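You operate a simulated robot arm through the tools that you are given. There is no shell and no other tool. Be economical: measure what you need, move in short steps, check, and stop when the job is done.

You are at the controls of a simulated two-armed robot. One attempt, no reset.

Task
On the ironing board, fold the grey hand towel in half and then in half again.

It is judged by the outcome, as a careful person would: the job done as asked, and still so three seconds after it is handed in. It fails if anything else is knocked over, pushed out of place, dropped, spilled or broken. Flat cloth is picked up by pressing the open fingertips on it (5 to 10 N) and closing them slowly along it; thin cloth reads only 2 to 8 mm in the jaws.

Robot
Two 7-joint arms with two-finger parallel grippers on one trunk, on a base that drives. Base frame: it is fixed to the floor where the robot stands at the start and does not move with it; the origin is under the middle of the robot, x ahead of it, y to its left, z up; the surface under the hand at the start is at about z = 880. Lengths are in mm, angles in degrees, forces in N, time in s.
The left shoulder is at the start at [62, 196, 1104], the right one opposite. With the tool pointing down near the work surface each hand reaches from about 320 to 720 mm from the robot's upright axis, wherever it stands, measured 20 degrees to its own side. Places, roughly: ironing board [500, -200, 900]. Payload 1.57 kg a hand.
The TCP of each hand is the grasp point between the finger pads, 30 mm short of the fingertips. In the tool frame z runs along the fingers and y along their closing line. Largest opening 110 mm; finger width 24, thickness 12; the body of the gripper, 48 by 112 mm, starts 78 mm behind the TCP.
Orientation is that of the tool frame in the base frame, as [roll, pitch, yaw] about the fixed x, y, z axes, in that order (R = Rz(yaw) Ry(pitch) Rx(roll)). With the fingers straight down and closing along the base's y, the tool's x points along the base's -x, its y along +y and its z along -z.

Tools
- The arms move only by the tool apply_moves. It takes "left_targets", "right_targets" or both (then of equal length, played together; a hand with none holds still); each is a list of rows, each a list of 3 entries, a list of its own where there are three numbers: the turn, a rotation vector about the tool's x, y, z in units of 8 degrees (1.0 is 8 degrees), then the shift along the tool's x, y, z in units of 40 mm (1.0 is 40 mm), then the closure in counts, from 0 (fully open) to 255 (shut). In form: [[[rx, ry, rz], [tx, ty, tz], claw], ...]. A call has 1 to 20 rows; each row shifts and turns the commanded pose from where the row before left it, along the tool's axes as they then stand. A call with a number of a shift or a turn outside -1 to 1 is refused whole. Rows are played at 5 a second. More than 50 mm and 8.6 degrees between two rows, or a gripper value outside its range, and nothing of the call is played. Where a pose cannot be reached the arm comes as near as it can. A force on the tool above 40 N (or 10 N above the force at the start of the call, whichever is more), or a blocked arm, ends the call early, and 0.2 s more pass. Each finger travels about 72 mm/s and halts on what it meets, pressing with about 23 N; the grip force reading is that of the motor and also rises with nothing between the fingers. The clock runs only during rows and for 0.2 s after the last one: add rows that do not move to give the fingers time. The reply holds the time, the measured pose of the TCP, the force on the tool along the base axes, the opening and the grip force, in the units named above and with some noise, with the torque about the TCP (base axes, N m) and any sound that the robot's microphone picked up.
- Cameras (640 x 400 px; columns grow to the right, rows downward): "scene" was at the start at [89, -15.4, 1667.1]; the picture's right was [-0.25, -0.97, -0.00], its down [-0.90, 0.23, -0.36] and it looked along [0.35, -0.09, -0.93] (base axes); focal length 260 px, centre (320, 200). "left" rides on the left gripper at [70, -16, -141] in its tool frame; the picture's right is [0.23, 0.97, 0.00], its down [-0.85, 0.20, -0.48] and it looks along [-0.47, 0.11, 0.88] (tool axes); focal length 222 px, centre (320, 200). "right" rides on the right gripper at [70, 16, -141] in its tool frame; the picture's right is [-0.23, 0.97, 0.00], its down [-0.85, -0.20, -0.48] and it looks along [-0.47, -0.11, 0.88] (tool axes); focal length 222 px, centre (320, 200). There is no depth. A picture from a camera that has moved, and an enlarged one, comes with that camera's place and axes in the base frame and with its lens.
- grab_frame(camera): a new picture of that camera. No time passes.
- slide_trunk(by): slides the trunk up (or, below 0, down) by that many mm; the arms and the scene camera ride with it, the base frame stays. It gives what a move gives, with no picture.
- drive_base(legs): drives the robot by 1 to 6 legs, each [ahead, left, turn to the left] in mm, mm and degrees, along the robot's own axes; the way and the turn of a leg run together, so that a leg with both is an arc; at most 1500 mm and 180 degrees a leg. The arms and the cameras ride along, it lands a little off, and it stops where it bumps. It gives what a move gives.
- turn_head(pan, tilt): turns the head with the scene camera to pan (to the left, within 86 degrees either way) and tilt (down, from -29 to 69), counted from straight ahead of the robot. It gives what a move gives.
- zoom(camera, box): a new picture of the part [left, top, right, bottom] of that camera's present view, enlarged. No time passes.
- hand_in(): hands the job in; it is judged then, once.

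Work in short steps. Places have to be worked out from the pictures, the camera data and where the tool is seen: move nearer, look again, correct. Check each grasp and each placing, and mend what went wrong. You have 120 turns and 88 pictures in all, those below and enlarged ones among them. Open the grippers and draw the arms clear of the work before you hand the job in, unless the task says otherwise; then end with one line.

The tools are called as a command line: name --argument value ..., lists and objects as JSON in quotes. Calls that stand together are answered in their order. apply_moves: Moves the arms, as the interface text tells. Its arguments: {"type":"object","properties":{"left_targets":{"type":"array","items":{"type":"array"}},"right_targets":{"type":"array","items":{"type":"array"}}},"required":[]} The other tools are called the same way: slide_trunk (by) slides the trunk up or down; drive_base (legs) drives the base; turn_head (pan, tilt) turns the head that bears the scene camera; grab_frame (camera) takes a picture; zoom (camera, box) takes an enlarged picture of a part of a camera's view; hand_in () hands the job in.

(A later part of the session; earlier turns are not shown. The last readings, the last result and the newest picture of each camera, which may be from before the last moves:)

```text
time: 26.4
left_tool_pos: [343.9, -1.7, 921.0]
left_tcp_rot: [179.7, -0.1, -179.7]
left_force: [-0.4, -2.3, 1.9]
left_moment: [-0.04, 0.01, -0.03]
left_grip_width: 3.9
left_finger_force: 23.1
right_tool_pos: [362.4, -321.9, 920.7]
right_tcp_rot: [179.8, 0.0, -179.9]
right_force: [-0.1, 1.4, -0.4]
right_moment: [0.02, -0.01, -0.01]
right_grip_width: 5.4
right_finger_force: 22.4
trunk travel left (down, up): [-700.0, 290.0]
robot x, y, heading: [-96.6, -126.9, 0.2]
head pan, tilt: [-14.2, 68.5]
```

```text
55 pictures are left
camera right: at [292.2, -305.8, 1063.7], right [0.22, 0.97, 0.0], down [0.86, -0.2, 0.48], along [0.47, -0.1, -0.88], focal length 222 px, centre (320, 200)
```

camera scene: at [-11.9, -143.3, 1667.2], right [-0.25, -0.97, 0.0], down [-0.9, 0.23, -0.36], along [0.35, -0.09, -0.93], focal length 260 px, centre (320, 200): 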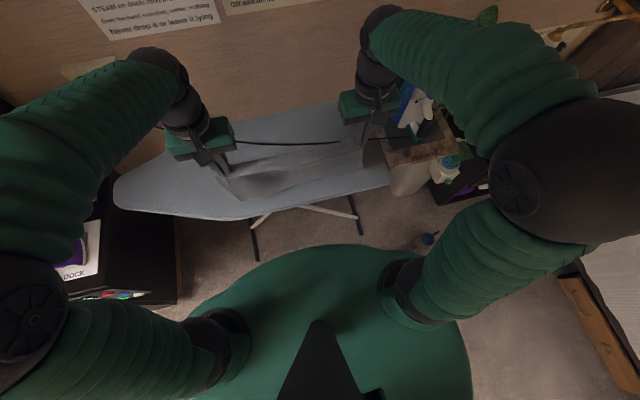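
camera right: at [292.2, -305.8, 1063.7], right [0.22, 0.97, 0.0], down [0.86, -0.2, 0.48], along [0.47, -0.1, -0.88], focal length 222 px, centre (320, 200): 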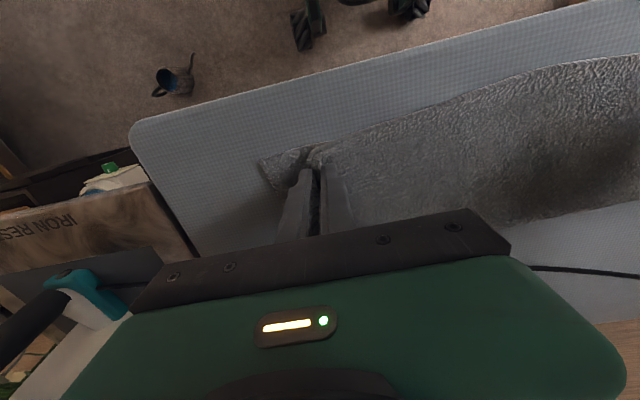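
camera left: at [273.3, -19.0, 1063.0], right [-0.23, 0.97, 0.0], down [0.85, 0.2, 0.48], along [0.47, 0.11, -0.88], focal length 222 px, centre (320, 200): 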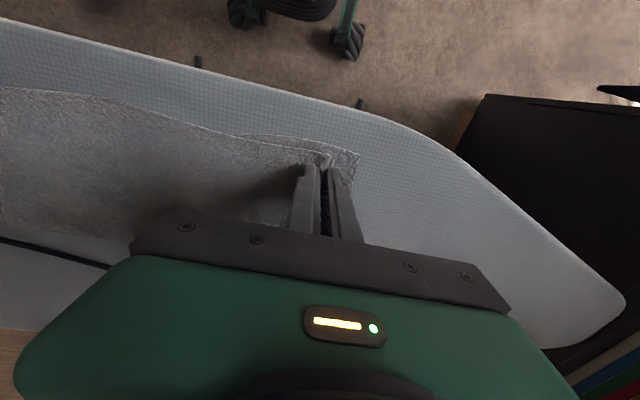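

Aligned well. Press very lightly and open slowly so the fingers spread the pinched ridge back outward.

apply_moves --left_targets '[[[0, 0, 0], [0, 0, 0.06], 255], [[0, 0, 0], [0, 0, 0.03], 248], [[0, 0, 0], [0, 0, 0], 236], [[0, 0, 0], [0, 0, 0], 224], [[0, 0, 0], [0, 0, 0], 212], [[0, 0, 0], [0, 0, 0], 200], [[0, 0, 0], [0, 0, 0], 188], [[0, 0, 0], [0, 0, 0], 176], [[0, 0, 0], [0, 0, 0], 164], [[0, 0, 0], [0, 0, 0], 160]]' --right_targets '[[[0, 0, 0], [0, 0, 0.08], 255], [[0, 0, 0], [0, 0, 0.05], 248], [[0, 0, 0], [0, 0, 0], 236], [[0, 0, 0], [0, 0, 0], 224], [[0, 0, 0], [0, 0, 0], 212], [[0, 0, 0], [0, 0, 0], 200], [[0, 0, 0], [0, 0, 0], 188], [[0, 0, 0], [0, 0, 0], 176], [[0, 0, 0], [0, 0, 0], 164], [[0, 0, 0], [0, 0, 0], 160]]'

grab_frame --camera "left"

grab_frame --camera "right"

```text
time: 28.6
left_tool_pos: [342.2, -1.9, 918.8]
left_tcp_rot: [179.9, 0.0, -179.8]
left_force: [0.4, 1.1, 0.5]
left_moment: [-0.03, 0.04, 0.0]
left_grip_width: 40.3
left_finger_force: 0.1
right_tool_pos: [362.8, -320.0, 915.8]
right_tcp_rot: [179.7, 0.1, -179.8]
right_force: [-0.2, -2.4, 3.9]
right_moment: [0.02, 0.01, 0.03]
right_grip_width: 38.7
right_finger_force: 0.0
trunk travel left (down, up): [-700.0, 290.0]
robot x, y, heading: [-103.8, -125.6, -0.3]
head pan, tilt: [-14.2, 68.5]
```

```text
54 pictures are left
camera left: at [272.8, -18.7, 1060.0], right [-0.23, 0.97, 0.0], down [0.85, 0.2, 0.48], along [0.47, 0.11, -0.88], focal length 222 px, centre (320, 200)
```

left: 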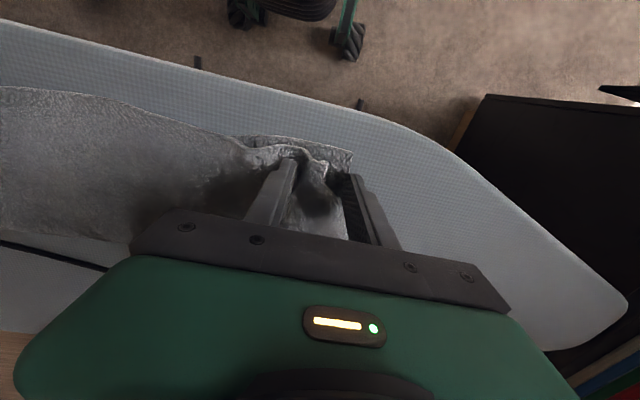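

```text
53 pictures are left
camera right: at [292.4, -305.0, 1058.4], right [0.22, 0.97, 0.0], down [0.86, -0.2, 0.48], along [0.47, -0.1, -0.88], focal length 222 px, centre (320, 200)
```

right: 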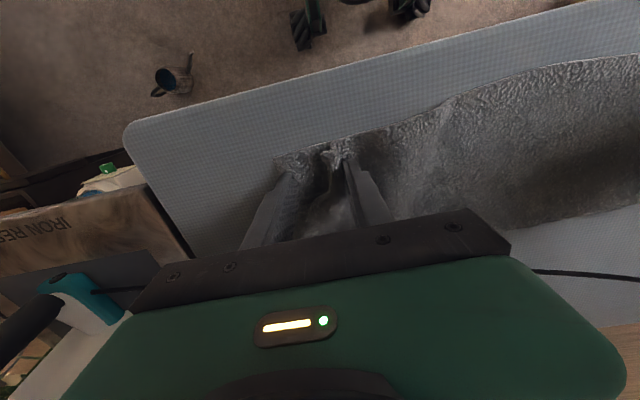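

Lift both hands and check how it lies.

apply_moves --left_targets '[[[0, 0, 0], [0, 0, -0.5], 160], [[0, 0, 0], [0.3, 0, -1], 160], [[0, 0, 0], [0.5, 0.7, -0.8], 160], [[0, 0, 0], [0, 1, -0.5], 160], [[0, 0, 0], [0, 1, 0], 160], [[0, 0, 0], [0, 0, 0], 160]]' --right_targets '[[[0, 0, 0], [0, 0, -0.5], 160], [[0, 0, 0], [0.3, 0, -1], 160], [[0, 0, 0], [0.5, -0.7, -0.8], 160], [[0, 0, 0], [0.2, -0.5, -0.9], 160], [[0, 0, 0], [0, -0.5, 0], 160], [[0, 0, 0], [0, 0, 0], 160]]'

zoom --camera "scene" --box '[180, 90, 420, 240]'

grab_frame --camera "left"

```text
time: 30.0
left_tool_pos: [311.5, 108.0, 1028.4]
left_tcp_rot: [179.7, 0.0, -179.8]
left_force: [0.5, 0.8, -0.2]
left_moment: [0.0, 0.0, -0.01]
left_grip_width: 40.9
left_finger_force: 0.0
right_tool_pos: [323.1, -387.5, 1044.2]
right_tcp_rot: [179.8, 0.0, -179.7]
right_force: [0.8, -0.2, -0.2]
right_moment: [0.01, -0.02, -0.02]
right_grip_width: 41.0
right_finger_force: 0.0
trunk travel left (down, up): [-700.0, 290.0]
robot x, y, heading: [-101.3, -131.0, 0.2]
head pan, tilt: [-14.2, 68.5]
```

```text
2.67 times, centred on (300, 165) of scene
camera zoom: at [-11.7, -142.6, 1667.2], right [-0.25, -0.97, 0.0], down [-0.9, 0.23, -0.36], along [0.35, -0.09, -0.93], focal length 694 px, centre (373, 293)
```

zoom: 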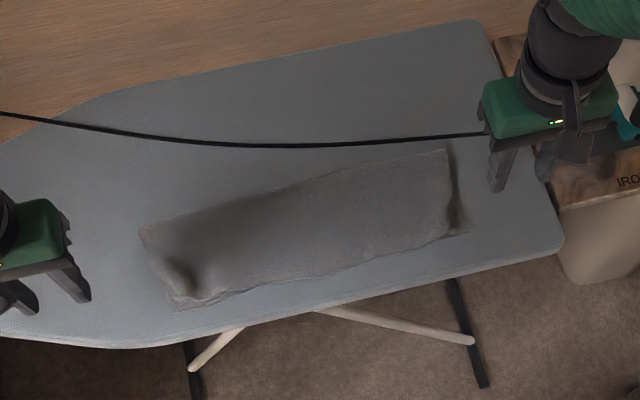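

```text
51 pictures are left
camera left: at [240.7, 90.3, 1171.2], right [-0.23, 0.97, 0.0], down [0.85, 0.2, 0.48], along [0.47, 0.11, -0.88], focal length 222 px, centre (320, 200)
```

left: 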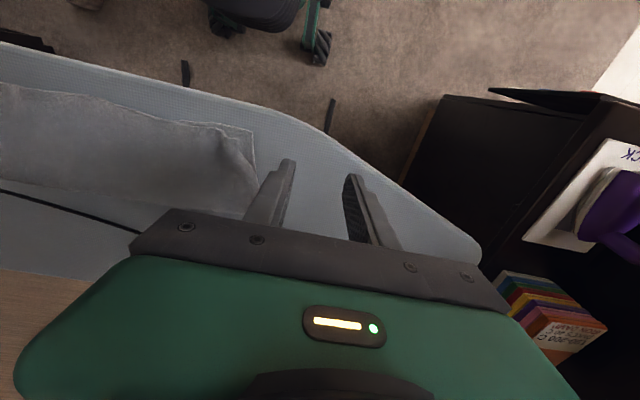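

A clean first fold, with a small ridge at each near corner. Look closer.

zoom --camera "scene" --box '[220, 140, 300, 210]'

zoom --camera "scene" --box '[310, 130, 390, 200]'

```text
5.71 times, centred on (260, 175) of scene
camera zoom: at [-11.7, -142.6, 1667.2], right [-0.25, -0.97, 0.0], down [-0.9, 0.23, -0.36], along [0.35, -0.09, -0.93], focal length 1488 px, centre (663, 343)
```

zoom: 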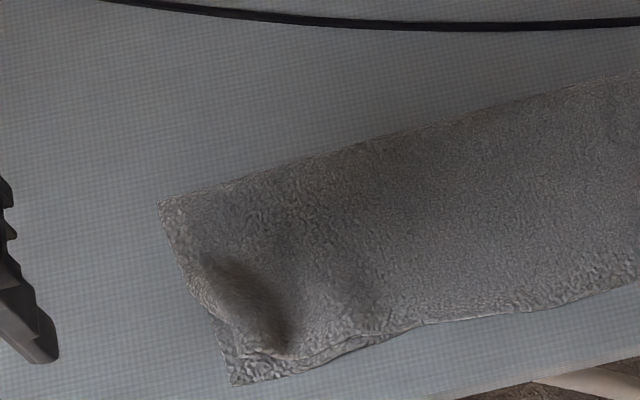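

```text
5.71 times, centred on (350, 165) of scene
camera zoom: at [-11.7, -142.6, 1667.2], right [-0.25, -0.97, 0.0], down [-0.9, 0.23, -0.36], along [0.35, -0.09, -0.93], focal length 1488 px, centre (149, 400)
```

zoom: 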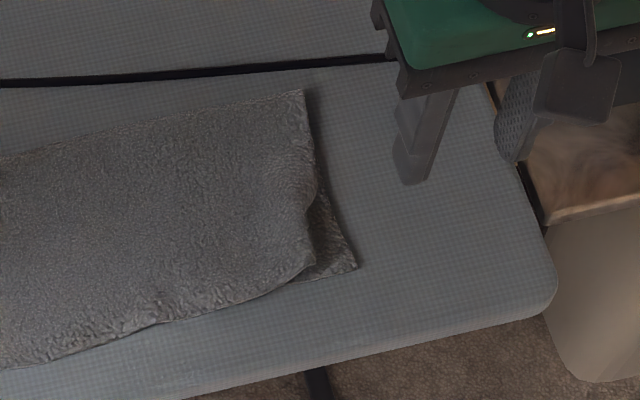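

Top layer is inset ~27 mm at the right near corner and ridged at the left. I'll press closed fingertips lightly there and stroke outward.

apply_moves --left_targets '[[[0, 0, 0], [-0.25, -0.8, 0.42], 255], [[0, 0, 0], [-0.25, -0.8, 0.42], 255], [[0, 0, 0], [-0.25, -0.8, 0.42], 255], [[0, 0, 0], [-0.25, -0.8, 0.42], 255], [[0, 0, 0], [0, 0, 0.45], 255], [[0, 0, 0], [0, 0, 0.45], 255], [[0, 0, 0], [0, 0, 0], 255]]' --right_targets '[[[0, 0, 0], [-0.19, 0.42, 0.525], 255], [[0, 0, 0], [-0.19, 0.42, 0.525], 255], [[0, 0, 0], [-0.19, 0.42, 0.525], 255], [[0, 0, 0], [-0.19, 0.42, 0.525], 255], [[0, 0, 0], [0, 0, 0.45], 255], [[0, 0, 0], [0, 0, 0.45], 255], [[0, 0, 0], [0, 0, 0], 255]]'

apply_moves --left_targets '[[[0, 0, 0], [0, 0, 0.08], 255], [[0, 0, 0], [0, 0, 0.05], 255], [[0, 0, 0], [0, 0, 0], 255]]' --right_targets '[[[0, 0, 0], [0, 0, 0.08], 255], [[0, 0, 0], [0, 0, 0.05], 255], [[0, 0, 0], [0, 0, 0], 255]]'

```text
time: 31.6
left_tool_pos: [351.0, -21.5, 927.8]
left_tcp_rot: [179.9, 0.0, -179.8]
left_force: [0.2, -0.4, -0.4]
left_moment: [0.03, -0.01, -0.03]
left_grip_width: 0.0
left_finger_force: 20.9
right_tool_pos: [352.6, -321.1, 925.4]
right_tcp_rot: [179.9, 0.1, -179.8]
right_force: [0.3, -0.4, 0.1]
right_moment: [0.0, 0.0, -0.03]
right_grip_width: 0.0
right_finger_force: 21.0
trunk travel left (down, up): [-700.0, 290.0]
robot x, y, heading: [-102.7, -129.7, -0.1]
head pan, tilt: [-14.2, 68.5]
```

```text
time: 32.4
left_tool_pos: [351.0, -22.2, 921.1]
left_tcp_rot: [179.8, 0.0, -179.8]
left_force: [0.0, -0.3, 1.4]
left_moment: [-0.01, 0.0, -0.01]
left_grip_width: 0.0
left_finger_force: 21.4
right_tool_pos: [353.4, -321.2, 920.3]
right_tcp_rot: [179.8, 0.1, -179.9]
right_force: [0.4, -0.8, 4.3]
right_moment: [-0.01, 0.01, -0.01]
right_grip_width: 0.0
right_finger_force: 21.3
trunk travel left (down, up): [-700.0, 290.0]
robot x, y, heading: [-99.1, -130.5, 0.1]
head pan, tilt: [-14.2, 68.5]
```

Light contact on both. Stroke outward: left 30 mm, right 24 mm, then lift.

apply_moves --left_targets '[[[0, 0, 0], [0, 0, 0.04], 255], [[0, 0, 0], [0.03, 0.15, 0], 255], [[0, 0, 0], [0.03, 0.15, 0], 255], [[0, 0, 0], [0.03, 0.15, 0], 255], [[0, 0, 0], [0.03, 0.15, 0], 255], [[0, 0, 0], [0.03, 0.15, 0], 255], [[0, 0, 0], [0, 0, -0.6], 255], [[0, 0, 0], [0, 0, -0.6], 255]]' --right_targets '[[[0, 0, 0], [0, 0, 0], 255], [[0, 0, 0], [0, -0.12, 0], 255], [[0, 0, 0], [0, -0.12, 0], 255], [[0, 0, 0], [0, -0.12, 0], 255], [[0, 0, 0], [0, -0.12, 0], 255], [[0, 0, 0], [0, -0.12, 0], 255], [[0, 0, 0], [0, 0, -0.6], 255], [[0, 0, 0], [0, 0, -0.6], 255]]'

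grab_frame --camera "left"

grab_frame --camera "right"

```text
time: 34.2
left_tool_pos: [342.3, 9.6, 969.5]
left_tcp_rot: [179.9, 0.1, -179.7]
left_force: [-0.1, 0.6, 0.5]
left_moment: [0.01, 0.03, 0.02]
left_grip_width: 0.0
left_finger_force: 20.7
right_tool_pos: [351.5, -346.1, 969.0]
right_tcp_rot: [179.8, 0.1, -179.8]
right_force: [-0.5, -0.4, 0.6]
right_moment: [-0.05, -0.01, 0.0]
right_grip_width: 0.1
right_finger_force: 21.5
trunk travel left (down, up): [-700.0, 290.0]
robot x, y, heading: [-99.7, -131.7, -0.2]
head pan, tilt: [-14.2, 68.5]
```

```text
48 pictures are left
camera left: at [273.0, -7.0, 1110.7], right [-0.23, 0.97, 0.0], down [0.85, 0.2, 0.48], along [0.47, 0.11, -0.88], focal length 222 px, centre (320, 200)
```

left: 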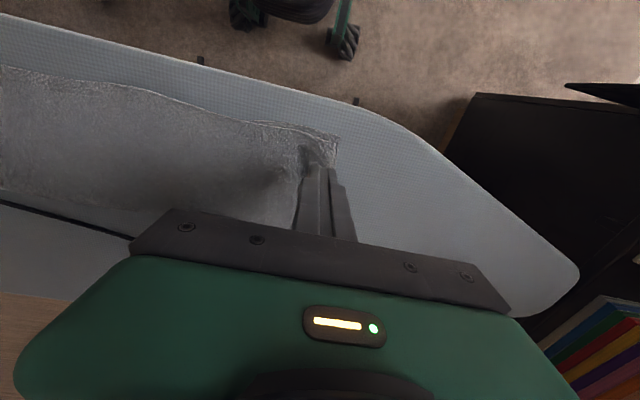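

```text
47 pictures are left
camera right: at [280.9, -329.8, 1110.2], right [0.22, 0.97, 0.0], down [0.85, -0.2, 0.48], along [0.47, -0.1, -0.88], focal length 222 px, centre (320, 200)
```

right: 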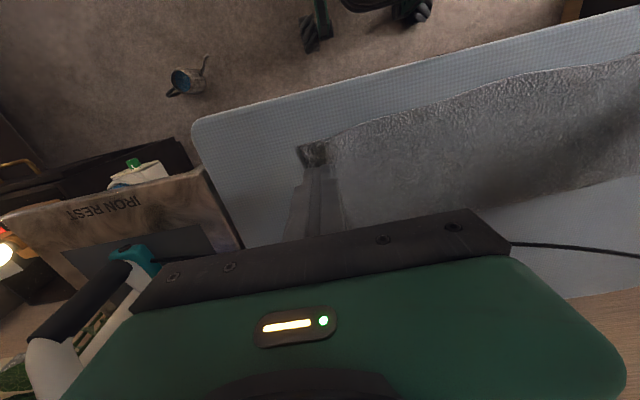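

Much better. Raise both hands away and inspect the folded strip before the second fold.

apply_moves --left_targets '[[[0, 0, 0], [0.3, 0.5, -0.9], 160], [[0, 0, 0], [0.3, 1, -0.5], 160], [[0, 0, 0], [0.3, 1, 0], 160], [[0, 0, 0], [0, 1, 0], 160], [[0, 0, 0], [0, 0, 0], 160]]' --right_targets '[[[0, 0, 0], [0.3, 0, -1], 160], [[0, 0, 0], [0.5, -0.5, -1], 160], [[0, 0, 0], [0.5, -0.5, -0.7], 160], [[0, 0, 0], [0.4, 0, -0.5], 160], [[0, 0, 0], [0, 0, 0], 160]]'

zoom --camera "scene" --box '[220, 120, 380, 220]'

```text
time: 35.4
left_tool_pos: [308.5, 149.9, 1025.0]
left_tcp_rot: [179.9, 0.1, -179.8]
left_force: [0.2, -0.1, -0.1]
left_moment: [0.01, 0.01, -0.02]
left_grip_width: 41.1
left_finger_force: 0.0
right_tool_pos: [283.7, -383.9, 1096.5]
right_tcp_rot: [179.9, 0.0, -179.8]
right_force: [-0.3, 0.7, 0.0]
right_moment: [0.04, 0.0, 0.0]
right_grip_width: 40.9
right_finger_force: 0.0
trunk travel left (down, up): [-700.0, 290.0]
robot x, y, heading: [-100.6, -127.5, -0.0]
head pan, tilt: [-14.2, 68.5]
```

```text
4.00 times, centred on (300, 170) of scene
camera zoom: at [-12.6, -142.1, 1667.2], right [-0.25, -0.97, 0.0], down [-0.9, 0.23, -0.36], along [0.35, -0.09, -0.93], focal length 1042 px, centre (400, 320)
```

zoom: 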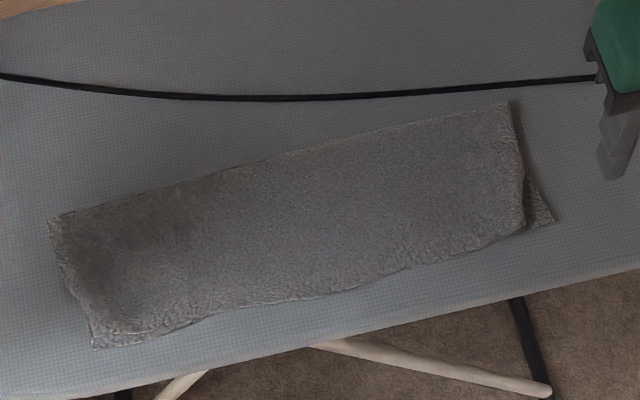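

The strip lies well; its left end spans (322,25)–(445,46), centre ≈(383,36). I'll pinch that end with the left hand closing along x; first rotate the left tool 90° in place.

apply_moves --left_targets '[[[0, 0, 1], [0, 0, -0.5], 160], [[0, 0, 1], [0, 0, -0.5], 160], [[0, 0, 1], [0, 0, 0], 160], [[0, 0, 1], [0, 0, 0], 160], [[0, 0, 1], [0, 0, 0], 160], [[0, 0, 1], [0, 0, 0], 160], [[0, 0, 1], [0, 0, 0], 160], [[0, 0, 1], [0, 0, 0], 160], [[0, 0, 1], [0, 0, 0], 160], [[0, 0, 1], [0, 0, 0], 160], [[0, 0, 1], [0, 0, 0], 160], [[0, 0, 0.25], [0, 0, 0], 160], [[0, 0, 0], [0, 0, 0], 160]]'

```text
time: 38.2
left_tool_pos: [310.0, 148.5, 1065.7]
left_tcp_rot: [-180.0, -0.3, 90.1]
left_force: [0.4, 0.5, 0.8]
left_moment: [-0.01, 0.0, 0.03]
left_grip_width: 41.1
left_finger_force: 0.1
right_tool_pos: [284.0, -385.7, 1094.6]
right_tcp_rot: [179.8, 0.0, -179.8]
right_force: [-0.8, -0.9, 0.0]
right_moment: [-0.03, -0.03, 0.01]
right_grip_width: 40.9
right_finger_force: 0.0
trunk travel left (down, up): [-700.0, 290.0]
robot x, y, heading: [-99.9, -128.0, 0.1]
head pan, tilt: [-14.2, 68.5]
```

Rotation worked. Move over the left end at (383,14), z≈960.

apply_moves --left_targets '[[[0, 0, 0], [-0.67, 0.365, 0.53], 160], [[0, 0, 0], [-0.67, 0.365, 0.53], 160], [[0, 0, 0], [-0.67, 0.365, 0.53], 160], [[0, 0, 0], [-0.67, 0.365, 0.53], 160], [[0, 0, 0], [-0.67, 0.365, 0.53], 160], [[0, 0, 0], [0, 0, 0], 160]]'

grab_frame --camera "left"

```text
time: 39.6
left_tool_pos: [382.2, 12.5, 959.5]
left_tcp_rot: [179.9, -0.2, 90.2]
left_force: [0.6, 0.4, -0.4]
left_moment: [-0.02, 0.0, -0.02]
left_grip_width: 40.9
left_finger_force: 0.1
right_tool_pos: [284.4, -385.6, 1095.9]
right_tcp_rot: [179.8, 0.1, -179.8]
right_force: [-0.7, 0.1, 0.0]
right_moment: [0.01, -0.01, 0.02]
right_grip_width: 41.1
right_finger_force: 0.0
trunk travel left (down, up): [-700.0, 290.0]
robot x, y, heading: [-100.9, -131.9, -0.0]
head pan, tilt: [-14.2, 68.5]
```

```text
45 pictures are left
camera left: at [365.5, 81.9, 1101.2], right [0.97, 0.23, 0.0], down [0.2, -0.86, 0.48], along [0.11, -0.46, -0.88], focal length 222 px, centre (320, 200)
```

left: 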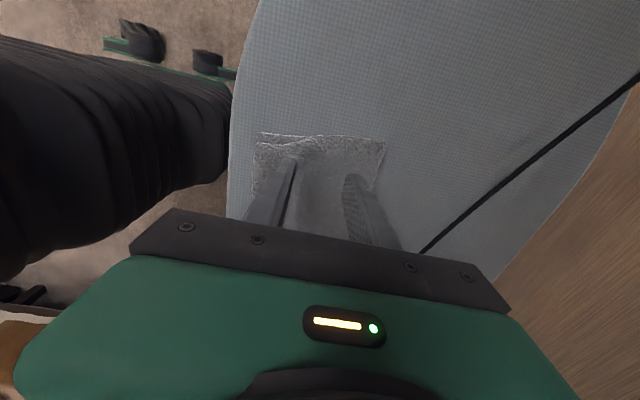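

Centred over the end. Lower to contact.

apply_moves --left_targets '[[[0, 0, 0], [0, 0, 0.45], 160], [[0, 0, 0], [0, 0, 0.45], 160], [[0, 0, 0], [0, 0, 0.1], 160], [[0, 0, 0], [0, 0, 0], 160]]'

apply_moves --left_targets '[[[0, 0, 0], [0, 0, 0.05], 160], [[0, 0, 0], [0, 0, 0.03], 160], [[0, 0, 0], [0, 0, 0], 160]]'

```text
time: 40.6
left_tool_pos: [382.2, 14.4, 918.6]
left_tcp_rot: [180.0, -0.2, 90.3]
left_force: [-1.2, 1.0, 4.5]
left_moment: [0.02, 0.15, 0.03]
left_grip_width: 41.6
left_finger_force: 0.0
right_tool_pos: [285.7, -384.6, 1094.9]
right_tcp_rot: [179.9, 0.0, -179.8]
right_force: [0.3, 0.0, 0.2]
right_moment: [-0.01, 0.03, 0.0]
right_grip_width: 41.1
right_finger_force: 0.2
trunk travel left (down, up): [-700.0, 290.0]
robot x, y, heading: [-99.2, -127.3, -0.1]
head pan, tilt: [-14.2, 68.5]
```

```text
time: 41.4
left_tool_pos: [381.2, 13.7, 916.4]
left_tcp_rot: [179.8, -0.2, 90.1]
left_force: [0.9, 0.4, 14.9]
left_moment: [0.08, 0.19, 0.05]
left_grip_width: 41.8
left_finger_force: 0.4
right_tool_pos: [284.0, -386.5, 1095.5]
right_tcp_rot: [179.8, 0.1, -179.9]
right_force: [-0.3, -0.7, -0.3]
right_moment: [-0.01, -0.02, -0.02]
right_grip_width: 41.2
right_finger_force: 0.0
trunk travel left (down, up): [-700.0, 290.0]
robot x, y, heading: [-97.7, -126.9, -0.2]
head pan, tilt: [-14.2, 68.5]
```

15 N, right for catching both layers. Close slowly.

apply_moves --left_targets '[[[0, 0, 0], [0, 0, 0], 168], [[0, 0, 0], [0, 0, 0], 176], [[0, 0, 0], [0, 0, 0], 184], [[0, 0, 0], [0, 0, 0], 192], [[0, 0, 0], [0, 0, 0], 200], [[0, 0, 0], [0, 0, 0], 208], [[0, 0, 0], [0, 0, 0], 216], [[0, 0, 0], [0, 0, 0], 224], [[0, 0, 0], [0, 0, 0], 232], [[0, 0, 0], [0, 0, 0], 240], [[0, 0, 0], [0, 0, 0], 248], [[0, 0, 0], [0, 0, 0], 255], [[0, 0, 0], [0, 0, 0], 255]]'

apply_moves --left_targets '[[[0, 0, 0], [-0.1, 0, -0.4], 255], [[0, 0, 0], [-0.1, 0, -0.4], 255], [[0, 0, 0], [-0.1, 0, -0.4], 255], [[0, 0, 0], [0, 0, 0], 255]]'

zoom --camera "left" --box '[200, 80, 460, 260]'

zoom --camera "scene" --box '[200, 120, 360, 220]'

```text
time: 44.2
left_tool_pos: [380.4, 12.6, 916.5]
left_tcp_rot: [179.9, -0.1, 90.2]
left_force: [-2.8, -0.7, 14.1]
left_moment: [0.05, 0.16, -0.01]
left_grip_width: 8.3
left_finger_force: 23.2
right_tool_pos: [283.1, -386.0, 1096.4]
right_tcp_rot: [179.6, 0.2, -179.8]
right_force: [-0.1, 0.3, 0.4]
right_moment: [0.02, -0.01, 0.04]
right_grip_width: 41.2
right_finger_force: 0.0
trunk travel left (down, up): [-700.0, 290.0]
robot x, y, heading: [-98.5, -128.2, -0.0]
head pan, tilt: [-14.2, 68.5]
```

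```text
time: 45.2
left_tool_pos: [380.9, 2.9, 964.6]
left_tcp_rot: [180.0, -0.3, 90.1]
left_force: [0.5, 0.6, -0.1]
left_moment: [0.0, 0.02, -0.01]
left_grip_width: 7.8
left_finger_force: 22.6
right_tool_pos: [285.6, -385.7, 1094.6]
right_tcp_rot: [179.8, 0.0, -179.8]
right_force: [0.1, 0.2, 0.2]
right_moment: [0.0, -0.01, -0.02]
right_grip_width: 41.3
right_finger_force: 0.1
trunk travel left (down, up): [-700.0, 290.0]
robot x, y, heading: [-101.1, -130.5, 0.1]
head pan, tilt: [-14.2, 68.5]
```

```text
2.22 times, centred on (330, 170) of left
camera zoom: at [365.0, 71.6, 1106.0], right [0.97, 0.23, 0.0], down [0.2, -0.86, 0.48], along [0.11, -0.46, -0.88], focal length 494 px, centre (298, 267)
```

zoom: 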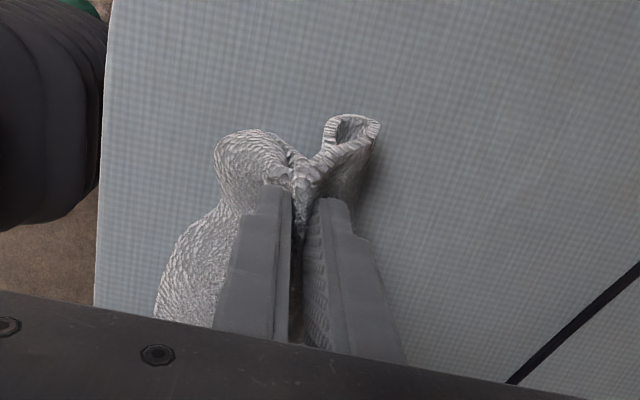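

```text
4.00 times, centred on (280, 170) of scene
camera zoom: at [-10.5, -143.6, 1667.1], right [-0.25, -0.97, 0.0], down [-0.9, 0.23, -0.36], along [0.35, -0.09, -0.93], focal length 1042 px, centre (480, 320)
```

zoom: 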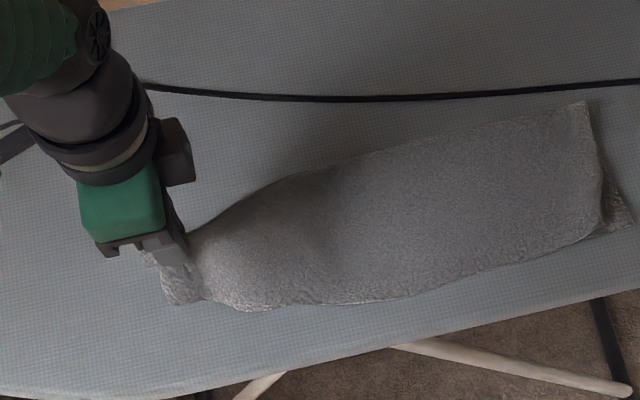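

Both layers are held (8 mm, both seen in the jaws). Lift the strip until it hangs, moving somewhat right to limit dragging.

apply_moves --left_targets '[[[0, 0, 0], [-0.15, 0, -0.4], 255], [[0, 0, 0], [-0.15, 0, -0.4], 255], [[0, 0, 0], [-0.15, 0, -0.4], 255], [[0, 0, 0], [-0.15, 0, -0.4], 255], [[0, 0, 0], [-0.15, 0, -0.4], 255], [[0, 0, 0], [-0.15, 0, -0.4], 255], [[0, 0, 0], [-0.15, 0, -0.4], 255], [[0, 0, 0], [-0.15, 0, -0.4], 255], [[0, 0, 0], [-0.15, 0, -0.4], 255], [[0, 0, 0], [-0.15, 0, -0.4], 255], [[0, 0, 0], [0, 0, 0], 255]]'

grab_frame --camera "scene"

```text
time: 47.6
left_tool_pos: [382.8, -58.7, 1123.4]
left_tcp_rot: [180.0, -0.2, 90.2]
left_force: [0.5, -0.1, -0.9]
left_moment: [0.02, 0.03, -0.02]
left_grip_width: 7.6
left_finger_force: 23.1
right_tool_pos: [285.6, -385.5, 1095.3]
right_tcp_rot: [179.7, 0.0, -179.7]
right_force: [0.7, 0.0, 0.0]
right_moment: [0.03, -0.01, 0.04]
right_grip_width: 41.3
right_finger_force: 0.1
trunk travel left (down, up): [-700.0, 290.0]
robot x, y, heading: [-99.9, -130.9, 0.1]
head pan, tilt: [-14.2, 68.5]
```

```text
42 pictures are left
camera scene: at [-11.4, -143.8, 1667.1], right [-0.25, -0.97, 0.0], down [-0.9, 0.23, -0.36], along [0.35, -0.09, -0.93], focal length 260 px, centre (320, 200)
```

scene: 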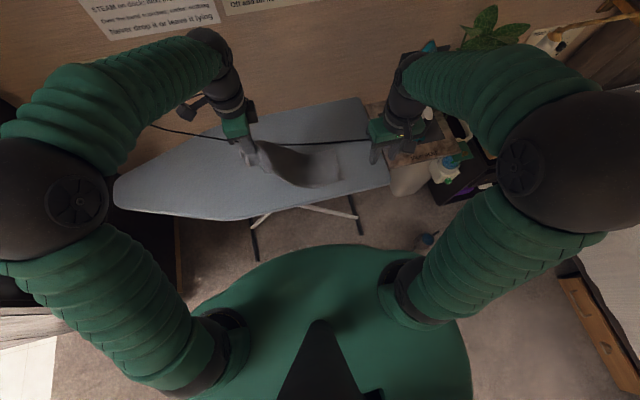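

Lifting cleanly. Continue up.

apply_moves --left_targets '[[[0, 0, 0], [-0.05, 0, -0.42], 255], [[0, 0, 0], [-0.05, 0, -0.42], 255], [[0, 0, 0], [-0.05, 0, -0.42], 255], [[0, 0, 0], [-0.05, 0, -0.42], 255], [[0, 0, 0], [-0.05, 0, -0.42], 255], [[0, 0, 0], [-0.05, 0, -0.42], 255], [[0, 0, 0], [-0.05, 0, -0.42], 255], [[0, 0, 0], [-0.05, 0, -0.42], 255], [[0, 0, 0], [-0.05, 0, -0.42], 255], [[0, 0, 0], [-0.05, 0, -0.42], 255], [[0, 0, 0], [0, 0, -0.2], 255], [[0, 0, 0], [0, 0, 0], 255], [[0, 0, 0], [0, 0, 0], 255], [[0, 0, 0], [0, 0, 0], 255], [[0, 0, 0], [0, 0, 0], 255]]'

zoom --camera "scene" --box '[180, 90, 420, 240]'

grab_frame --camera "right"

```text
time: 50.8
left_tool_pos: [381.6, -80.3, 1297.8]
left_tcp_rot: [-180.0, -0.2, 90.2]
left_force: [0.1, -0.1, -1.3]
left_moment: [0.02, 0.01, 0.0]
left_grip_width: 7.7
left_finger_force: 23.1
right_tool_pos: [285.0, -384.4, 1095.4]
right_tcp_rot: [179.7, 0.0, -179.8]
right_force: [-0.3, 0.5, -0.2]
right_moment: [-0.01, 0.01, 0.0]
right_grip_width: 41.1
right_finger_force: 0.0
trunk travel left (down, up): [-700.0, 290.0]
robot x, y, heading: [-103.2, -129.1, -0.2]
head pan, tilt: [-14.2, 68.5]
```

```text
2.67 times, centred on (300, 165) of scene
camera zoom: at [-11.5, -143.9, 1667.1], right [-0.25, -0.97, 0.0], down [-0.9, 0.23, -0.36], along [0.35, -0.09, -0.93], focal length 694 px, centre (373, 293)
```

zoom: 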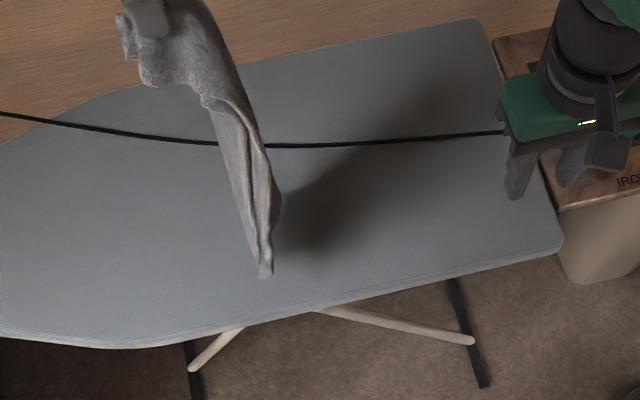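

```text
40 pictures are left
camera right: at [214.4, -369.8, 1237.6], right [0.22, 0.97, 0.0], down [0.86, -0.2, 0.48], along [0.47, -0.1, -0.88], focal length 222 px, centre (320, 200)
```

right: 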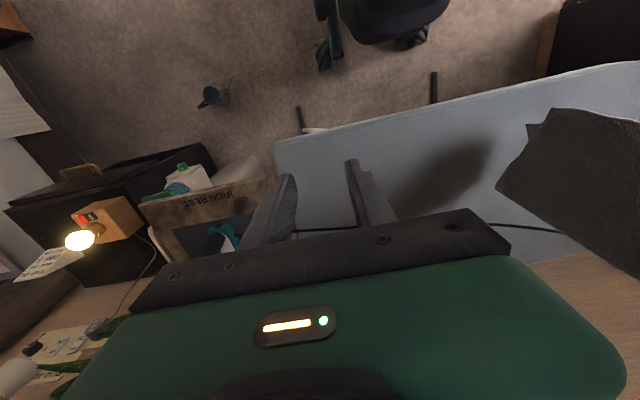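

The strip hangs from the left hand; look at it from the side.

zoom --camera "right" --box '[400, 60, 640, 240]'

grab_frame --camera "left"

```text
2.22 times, centred on (520, 150) of right
camera zoom: at [214.4, -369.8, 1237.6], right [0.22, 0.97, 0.0], down [0.86, -0.2, 0.48], along [0.47, -0.1, -0.88], focal length 494 px, centre (-124, 311)
```

zoom: 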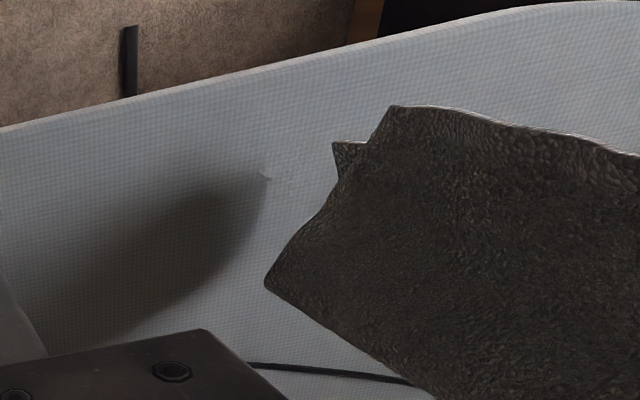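

```text
38 pictures are left
camera left: at [365.6, -10.2, 1439.9], right [0.97, 0.23, 0.0], down [0.2, -0.86, 0.48], along [0.11, -0.46, -0.88], focal length 222 px, centre (320, 200)
```

left: 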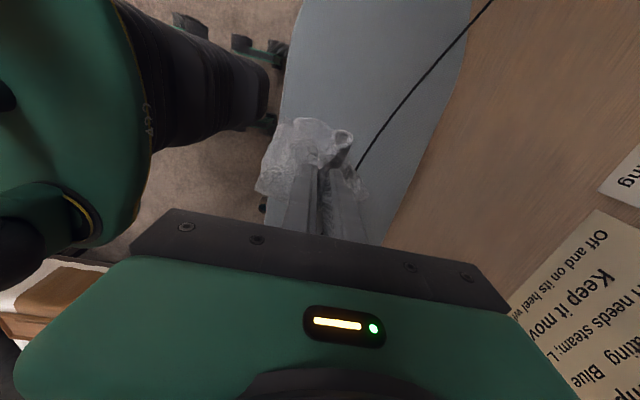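

The bottom edge is about 15° yawed and slanted (far corner lower). Correct by yawing the gripper back and tilting it a little, then look again.

apply_moves --left_targets '[[[0, 0, -0.95], [0, 0, 0], 255], [[0, 0, -0.95], [0, 0, 0], 255], [[-0.8, 0, 0], [0, 0, 0], 255], [[-0.8, 0, 0], [0, 0, 0], 255], [[0, 0, 0], [0, 0, 0], 255], [[0, 0, 0], [0, 0, 0], 255], [[0, 0, 0], [0, 0, 0], 255], [[0, 0, 0], [0, 0, 0], 255], [[0, 0, 0], [0, 0, 0], 255], [[0, 0, 0], [0, 0, 0], 255]]'

zoom --camera "right" --box '[400, 60, 640, 240]'

zoom --camera "scene" --box '[200, 80, 360, 220]'

```text
time: 53.0
left_tool_pos: [380.8, -79.8, 1298.3]
left_tcp_rot: [167.1, -0.3, 105.4]
left_force: [-0.3, 0.1, -0.9]
left_moment: [0.01, 0.11, -0.01]
left_grip_width: 7.3
left_finger_force: 22.5
right_tool_pos: [284.6, -384.5, 1095.6]
right_tcp_rot: [179.9, 0.1, -179.9]
right_force: [-0.1, 0.6, -0.4]
right_moment: [0.01, 0.02, 0.0]
right_grip_width: 41.1
right_finger_force: 0.1
trunk travel left (down, up): [-700.0, 290.0]
robot x, y, heading: [-102.3, -132.1, -0.0]
head pan, tilt: [-14.2, 68.5]
```

```text
2.22 times, centred on (520, 150) of right
camera zoom: at [213.9, -369.8, 1237.7], right [0.22, 0.97, 0.0], down [0.86, -0.2, 0.48], along [0.47, -0.1, -0.88], focal length 494 px, centre (-124, 311)
```

zoom: 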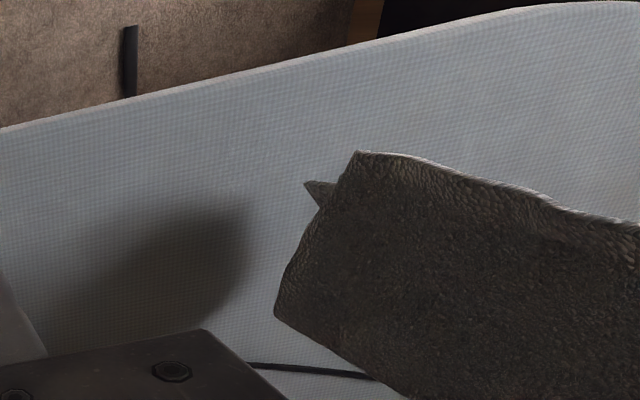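

```text
2.86 times, centred on (280, 150) of scene
camera zoom: at [-12.4, -143.9, 1667.2], right [-0.25, -0.97, 0.0], down [-0.9, 0.23, -0.36], along [0.35, -0.09, -0.93], focal length 744 px, centre (434, 343)
```

zoom: 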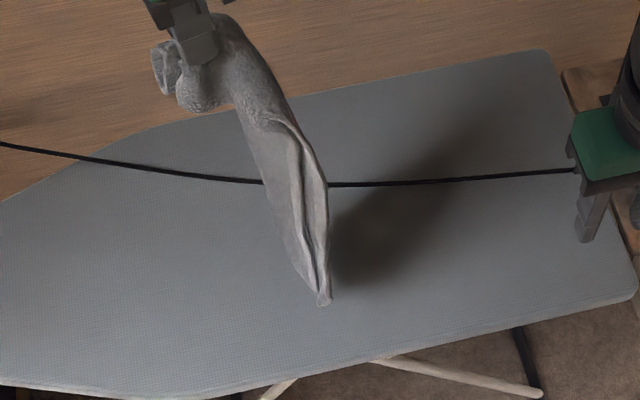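

Better: bottom centre ≈(397,-118,925), nearly square. Shift the hand 80 mm left, settle, then begin lowering while leading to the right.

apply_moves --left_targets '[[[0, 0, 0], [0.482, 0.13, 0.03], 255], [[0, 0, 0], [0.482, 0.13, 0.03], 255], [[0, 0, 0], [0.482, 0.13, 0.03], 255], [[0, 0, 0], [0.482, 0.13, 0.03], 255], [[0, 0, 0], [0, 0, 0], 255], [[0, 0, 0], [0, 0, 0], 255], [[0, 0, 0], [0, 0, 0], 255], [[0, 0, 0], [0, 0, 0], 255], [[0, 0, 0], [-0.12, -0.088, 0.237], 255], [[0, 0, 0], [-0.12, -0.088, 0.237], 255], [[0, 0, 0], [-0.12, -0.088, 0.237], 255], [[0, 0, 0], [-0.12, -0.088, 0.237], 255], [[0, 0, 0], [0, 0, 0], 255]]'

zoom --camera "scene" --box '[180, 70, 380, 220]'

grab_frame --camera "right"

```text
time: 55.8
left_tool_pos: [381.8, -18.5, 1258.5]
left_tcp_rot: [167.1, -0.2, 105.4]
left_force: [0.3, -0.4, 0.2]
left_moment: [-0.04, 0.09, -0.01]
left_grip_width: 7.7
left_finger_force: 23.2
right_tool_pos: [284.4, -384.7, 1095.9]
right_tcp_rot: [179.8, 0.0, -179.7]
right_force: [0.3, -0.3, 0.1]
right_moment: [0.01, 0.02, 0.04]
right_grip_width: 40.9
right_finger_force: 0.0
trunk travel left (down, up): [-700.0, 290.0]
robot x, y, heading: [-103.3, -130.1, -0.0]
head pan, tilt: [-14.2, 68.5]
```

```text
2.67 times, centred on (280, 145) of scene
camera zoom: at [-11.9, -143.6, 1667.2], right [-0.25, -0.97, 0.0], down [-0.9, 0.23, -0.36], along [0.35, -0.09, -0.93], focal length 694 px, centre (427, 347)
```

zoom: 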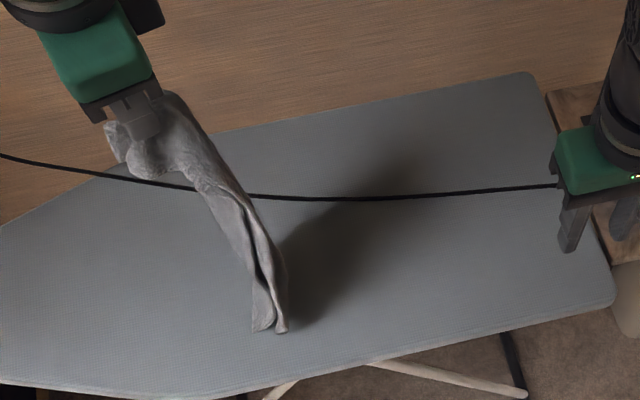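

```text
34 pictures are left
camera right: at [214.2, -369.6, 1237.6], right [0.22, 0.97, 0.0], down [0.86, -0.2, 0.48], along [0.47, -0.1, -0.88], focal length 222 px, centre (320, 200)
```

right: 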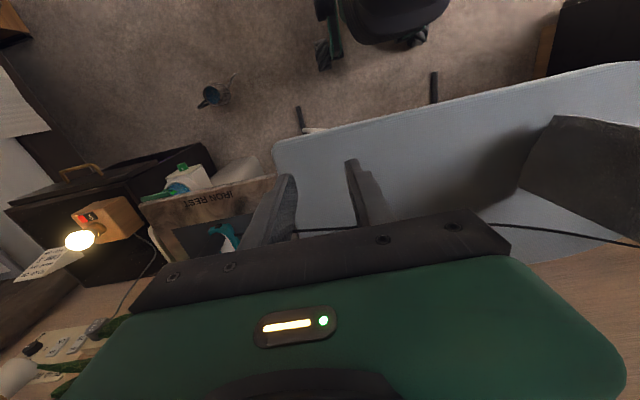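

Bottom is at the board (near corner ≈(335,-55,908), far ≈(445,-70,890)). Lead right and down so the bottom trails.

apply_moves --left_targets '[[[0, 0, 0], [-0.24, -0.13, 0.28], 255], [[0, 0, 0], [-0.289, -0.111, 0.128], 255], [[0, 0, 0], [-0.289, -0.111, 0.128], 255], [[0, 0, 0], [-0.289, -0.111, 0.128], 255], [[0, 0, 0], [-0.289, -0.111, 0.128], 255], [[0, 0, 0], [-0.289, -0.111, 0.128], 255], [[0, 0, 0], [-0.289, -0.111, 0.128], 255], [[0, 0, 0], [0, 0, 0], 255], [[0, 0, 0], [0, 0, 0], 255]]'

zoom --camera "scene" --box '[180, 70, 380, 220]'

```text
time: 57.8
left_tool_pos: [383.1, -101.0, 1211.1]
left_tcp_rot: [167.1, -0.1, 105.3]
left_force: [-0.2, -1.0, -0.4]
left_moment: [0.02, 0.06, 0.01]
left_grip_width: 7.6
left_finger_force: 22.4
right_tool_pos: [285.6, -385.7, 1094.2]
right_tcp_rot: [179.8, 0.0, -179.8]
right_force: [-0.6, -0.4, -0.5]
right_moment: [0.01, 0.03, 0.01]
right_grip_width: 41.0
right_finger_force: 0.0
trunk travel left (down, up): [-700.0, 290.0]
robot x, y, heading: [-101.2, -125.5, -0.2]
head pan, tilt: [-14.2, 68.5]
```

```text
2.67 times, centred on (280, 145) of scene
camera zoom: at [-11.9, -144.0, 1667.2], right [-0.25, -0.97, 0.0], down [-0.9, 0.23, -0.36], along [0.35, -0.09, -0.93], focal length 694 px, centre (427, 347)
```

zoom: 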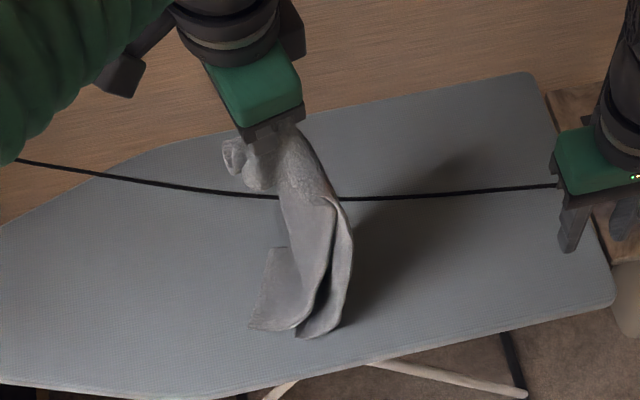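

The two layers are spreading at the bottom; the right-hand layer isn't trailing yet. Raise slightly and drag right so both trail flat.

apply_moves --left_targets '[[[0, 0, 0], [-0.12, 0.08, -0.25], 255], [[0, 0, 0], [-0.24, 0.05, -0.25], 255], [[0, 0, 0], [-0.36, -0.097, -0.022], 255], [[0, 0, 0], [-0.36, -0.097, -0.022], 255], [[0, 0, 0], [-0.36, -0.097, -0.022], 255], [[0, 0, 0], [-0.36, -0.097, -0.022], 255], [[0, 0, 0], [0, 0, 0], 255]]'

zoom --camera "scene" --box '[180, 70, 380, 220]'

grab_frame --camera "right"

```text
time: 59.4
left_tool_pos: [385.4, -175.0, 1231.4]
left_tcp_rot: [167.1, -0.2, 105.5]
left_force: [0.0, 0.0, -0.6]
left_moment: [-0.03, 0.1, -0.02]
left_grip_width: 7.3
left_finger_force: 23.1
right_tool_pos: [284.9, -385.6, 1094.2]
right_tcp_rot: [179.8, -0.1, -179.8]
right_force: [0.3, -0.6, 0.6]
right_moment: [0.02, 0.0, 0.02]
right_grip_width: 41.0
right_finger_force: 0.0
trunk travel left (down, up): [-700.0, 290.0]
robot x, y, heading: [-99.6, -127.4, -0.3]
head pan, tilt: [-14.2, 68.5]
```

```text
2.67 times, centred on (280, 145) of scene
camera zoom: at [-11.8, -144.7, 1667.1], right [-0.25, -0.97, 0.0], down [-0.9, 0.23, -0.36], along [0.35, -0.09, -0.93], focal length 694 px, centre (427, 347)
```

zoom: 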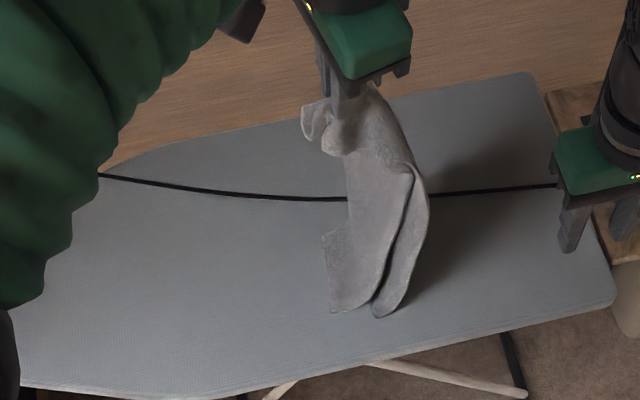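

```text
31 pictures are left
camera right: at [214.2, -370.3, 1237.5], right [0.22, 0.97, 0.0], down [0.86, -0.2, 0.48], along [0.47, -0.1, -0.88], focal length 222 px, centre (320, 200)
```

right: 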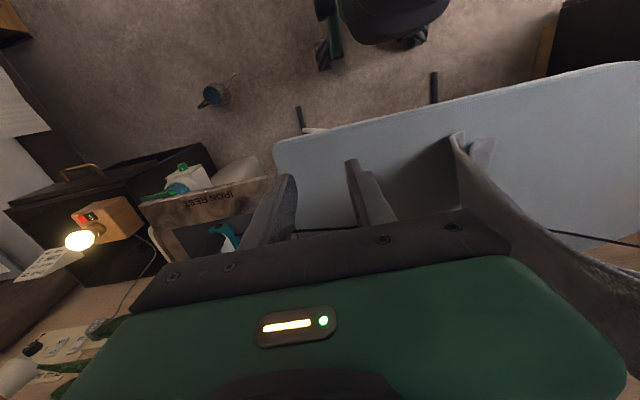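

The layers now trail, but it's drifted too far right and toward the cord. I lift it again, carry it 200 mm left and restart the lay there.

apply_moves --left_targets '[[[0, 0, 0], [0, 0.11, -0.48], 255], [[0, 0, 0], [0, 0.11, -0.48], 255], [[0, 0, 0], [0, 0.11, -0.48], 255], [[0, 0, 0], [0.631, 0.116, 0.026], 255], [[0, 0, 0], [0.631, 0.116, 0.026], 255], [[0, 0, 0], [0.631, 0.116, 0.026], 255], [[0, 0, 0], [0.631, 0.116, 0.026], 255], [[0, 0, 0], [0.631, 0.116, 0.026], 255], [[0, 0, 0], [0.631, 0.116, 0.026], 255], [[0, 0, 0], [0.631, 0.116, 0.026], 255], [[0, 0, 0], [0.631, 0.116, 0.026], 255], [[0, 0, 0], [0, 0, 0], 255], [[0, 0, 0], [0, 0, 0], 255], [[0, 0, 0], [0, 0, 0], 255], [[0, 0, 0], [0, 0, 0], 255], [[0, 0, 0], [0, 0, 0], 255], [[0, 0, 0], [0, 0, 0], 255]]'

zoom --camera "scene" --box '[160, 70, 360, 220]'

```text
time: 63.0
left_tool_pos: [370.5, 31.7, 1290.5]
left_tcp_rot: [167.1, -0.1, 105.4]
left_force: [0.6, -0.4, -0.3]
left_moment: [-0.01, 0.07, -0.01]
left_grip_width: 7.6
left_finger_force: 22.8
right_tool_pos: [285.2, -385.5, 1095.6]
right_tcp_rot: [179.8, 0.0, -179.8]
right_force: [0.3, -0.4, 1.0]
right_moment: [0.04, 0.01, -0.02]
right_grip_width: 41.2
right_finger_force: 0.0
trunk travel left (down, up): [-700.0, 290.0]
robot x, y, heading: [-102.4, -126.0, -0.3]
head pan, tilt: [-14.2, 68.5]
```

```text
2.67 times, centred on (260, 145) of scene
camera zoom: at [-12.0, -143.4, 1667.2], right [-0.25, -0.97, 0.0], down [-0.9, 0.23, -0.36], along [0.35, -0.09, -0.93], focal length 694 px, centre (480, 347)
```

zoom: 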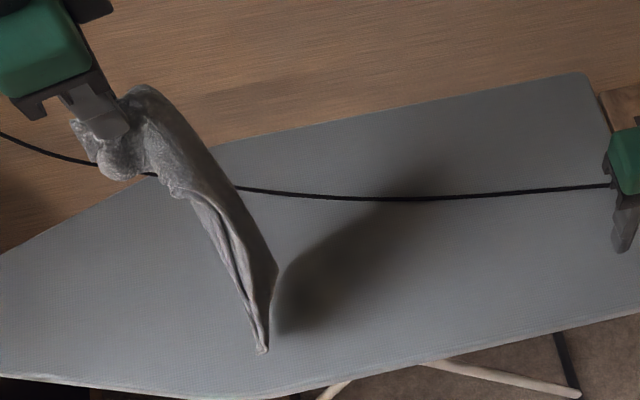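

Layers are together again. Lower while leading right, just touching, and drag so the end trails.

apply_moves --left_targets '[[[0, 0, 0], [-0.241, -0.121, 0.229], 255], [[0, 0, 0], [-0.241, -0.121, 0.229], 255], [[0, 0, 0], [-0.241, -0.121, 0.229], 255], [[0, 0, 0], [-0.241, -0.121, 0.229], 255], [[0, 0, 0], [-0.313, -0.095, 0.03], 255], [[0, 0, 0], [-0.313, -0.095, 0.03], 255], [[0, 0, 0], [-0.313, -0.095, 0.03], 255], [[0, 0, 0], [-0.313, -0.095, 0.03], 255], [[0, 0, 0], [-0.313, -0.095, 0.03], 255], [[0, 0, 0], [-0.313, -0.095, 0.03], 255], [[0, 0, 0], [0, 0, 0], 255]]'

zoom --camera "scene" --box '[180, 70, 380, 220]'

```text
time: 65.4
left_tool_pos: [369.6, -87.5, 1237.9]
left_tcp_rot: [167.0, -0.2, 105.4]
left_force: [-0.1, 0.5, 0.3]
left_moment: [-0.04, 0.04, 0.01]
left_grip_width: 7.5
left_finger_force: 23.1
right_tool_pos: [284.1, -385.6, 1096.6]
right_tcp_rot: [179.7, 0.1, -179.7]
right_force: [-0.8, -0.4, -0.3]
right_moment: [0.02, 0.02, -0.01]
right_grip_width: 41.3
right_finger_force: 0.0
trunk travel left (down, up): [-700.0, 290.0]
robot x, y, heading: [-102.8, -128.9, -0.2]
head pan, tilt: [-14.2, 68.5]
```

```text
2.67 times, centred on (280, 145) of scene
camera zoom: at [-12.0, -144.1, 1667.2], right [-0.25, -0.97, 0.0], down [-0.9, 0.23, -0.36], along [0.35, -0.09, -0.93], focal length 694 px, centre (427, 347)
```

zoom: 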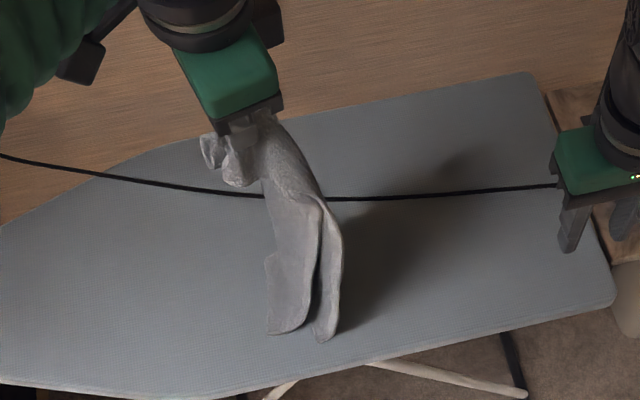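

Better: end at y≈-45. Proceed laying the lower half: feed right and down, half way.

apply_moves --left_targets '[[[0, 0, 0], [-0.265, -0.104, 0.297], 255], [[0, 0, 0], [-0.265, -0.104, 0.297], 255], [[0, 0, 0], [-0.265, -0.104, 0.297], 255], [[0, 0, 0], [-0.265, -0.104, 0.297], 255], [[0, 0, 0], [-0.265, -0.104, 0.297], 255], [[0, 0, 0], [-0.265, -0.104, 0.297], 255], [[0, 0, 0], [-0.265, -0.104, 0.297], 255], [[0, 0, 0], [0, 0, 0], 255]]'

zoom --camera "scene" --box '[180, 70, 380, 220]'

grab_frame --camera "right"

```text
time: 67.2
left_tool_pos: [380.6, -160.9, 1150.0]
left_tcp_rot: [167.1, -0.2, 105.5]
left_force: [0.3, 0.1, 0.5]
left_moment: [0.01, 0.1, -0.05]
left_grip_width: 7.3
left_finger_force: 22.7
right_tool_pos: [284.3, -385.3, 1094.7]
right_tcp_rot: [179.9, 0.1, -179.9]
right_force: [-0.6, -0.4, -0.4]
right_moment: [-0.03, 0.05, -0.01]
right_grip_width: 40.8
right_finger_force: 0.0
trunk travel left (down, up): [-700.0, 290.0]
robot x, y, heading: [-101.4, -125.1, -0.1]
head pan, tilt: [-14.2, 68.5]
```

```text
2.67 times, centred on (280, 145) of scene
camera zoom: at [-11.8, -144.6, 1667.1], right [-0.25, -0.97, 0.0], down [-0.9, 0.23, -0.36], along [0.35, -0.09, -0.93], focal length 694 px, centre (427, 347)
```

zoom: 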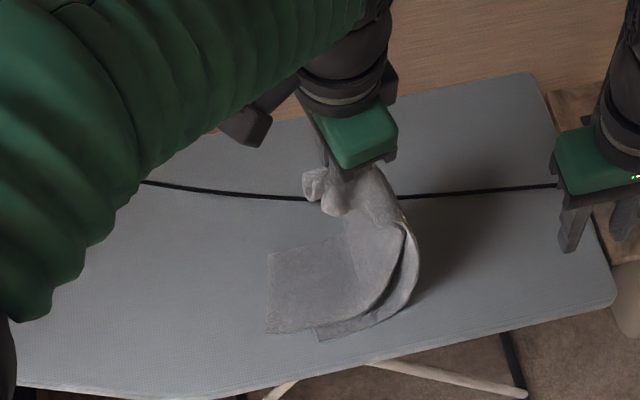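

```text
27 pictures are left
camera right: at [214.2, -370.3, 1237.5], right [0.22, 0.97, 0.0], down [0.86, -0.2, 0.48], along [0.47, -0.1, -0.88], focal length 222 px, centre (320, 200)
```

right: 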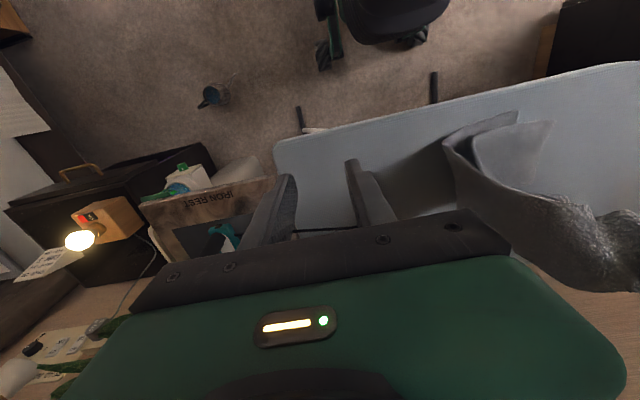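

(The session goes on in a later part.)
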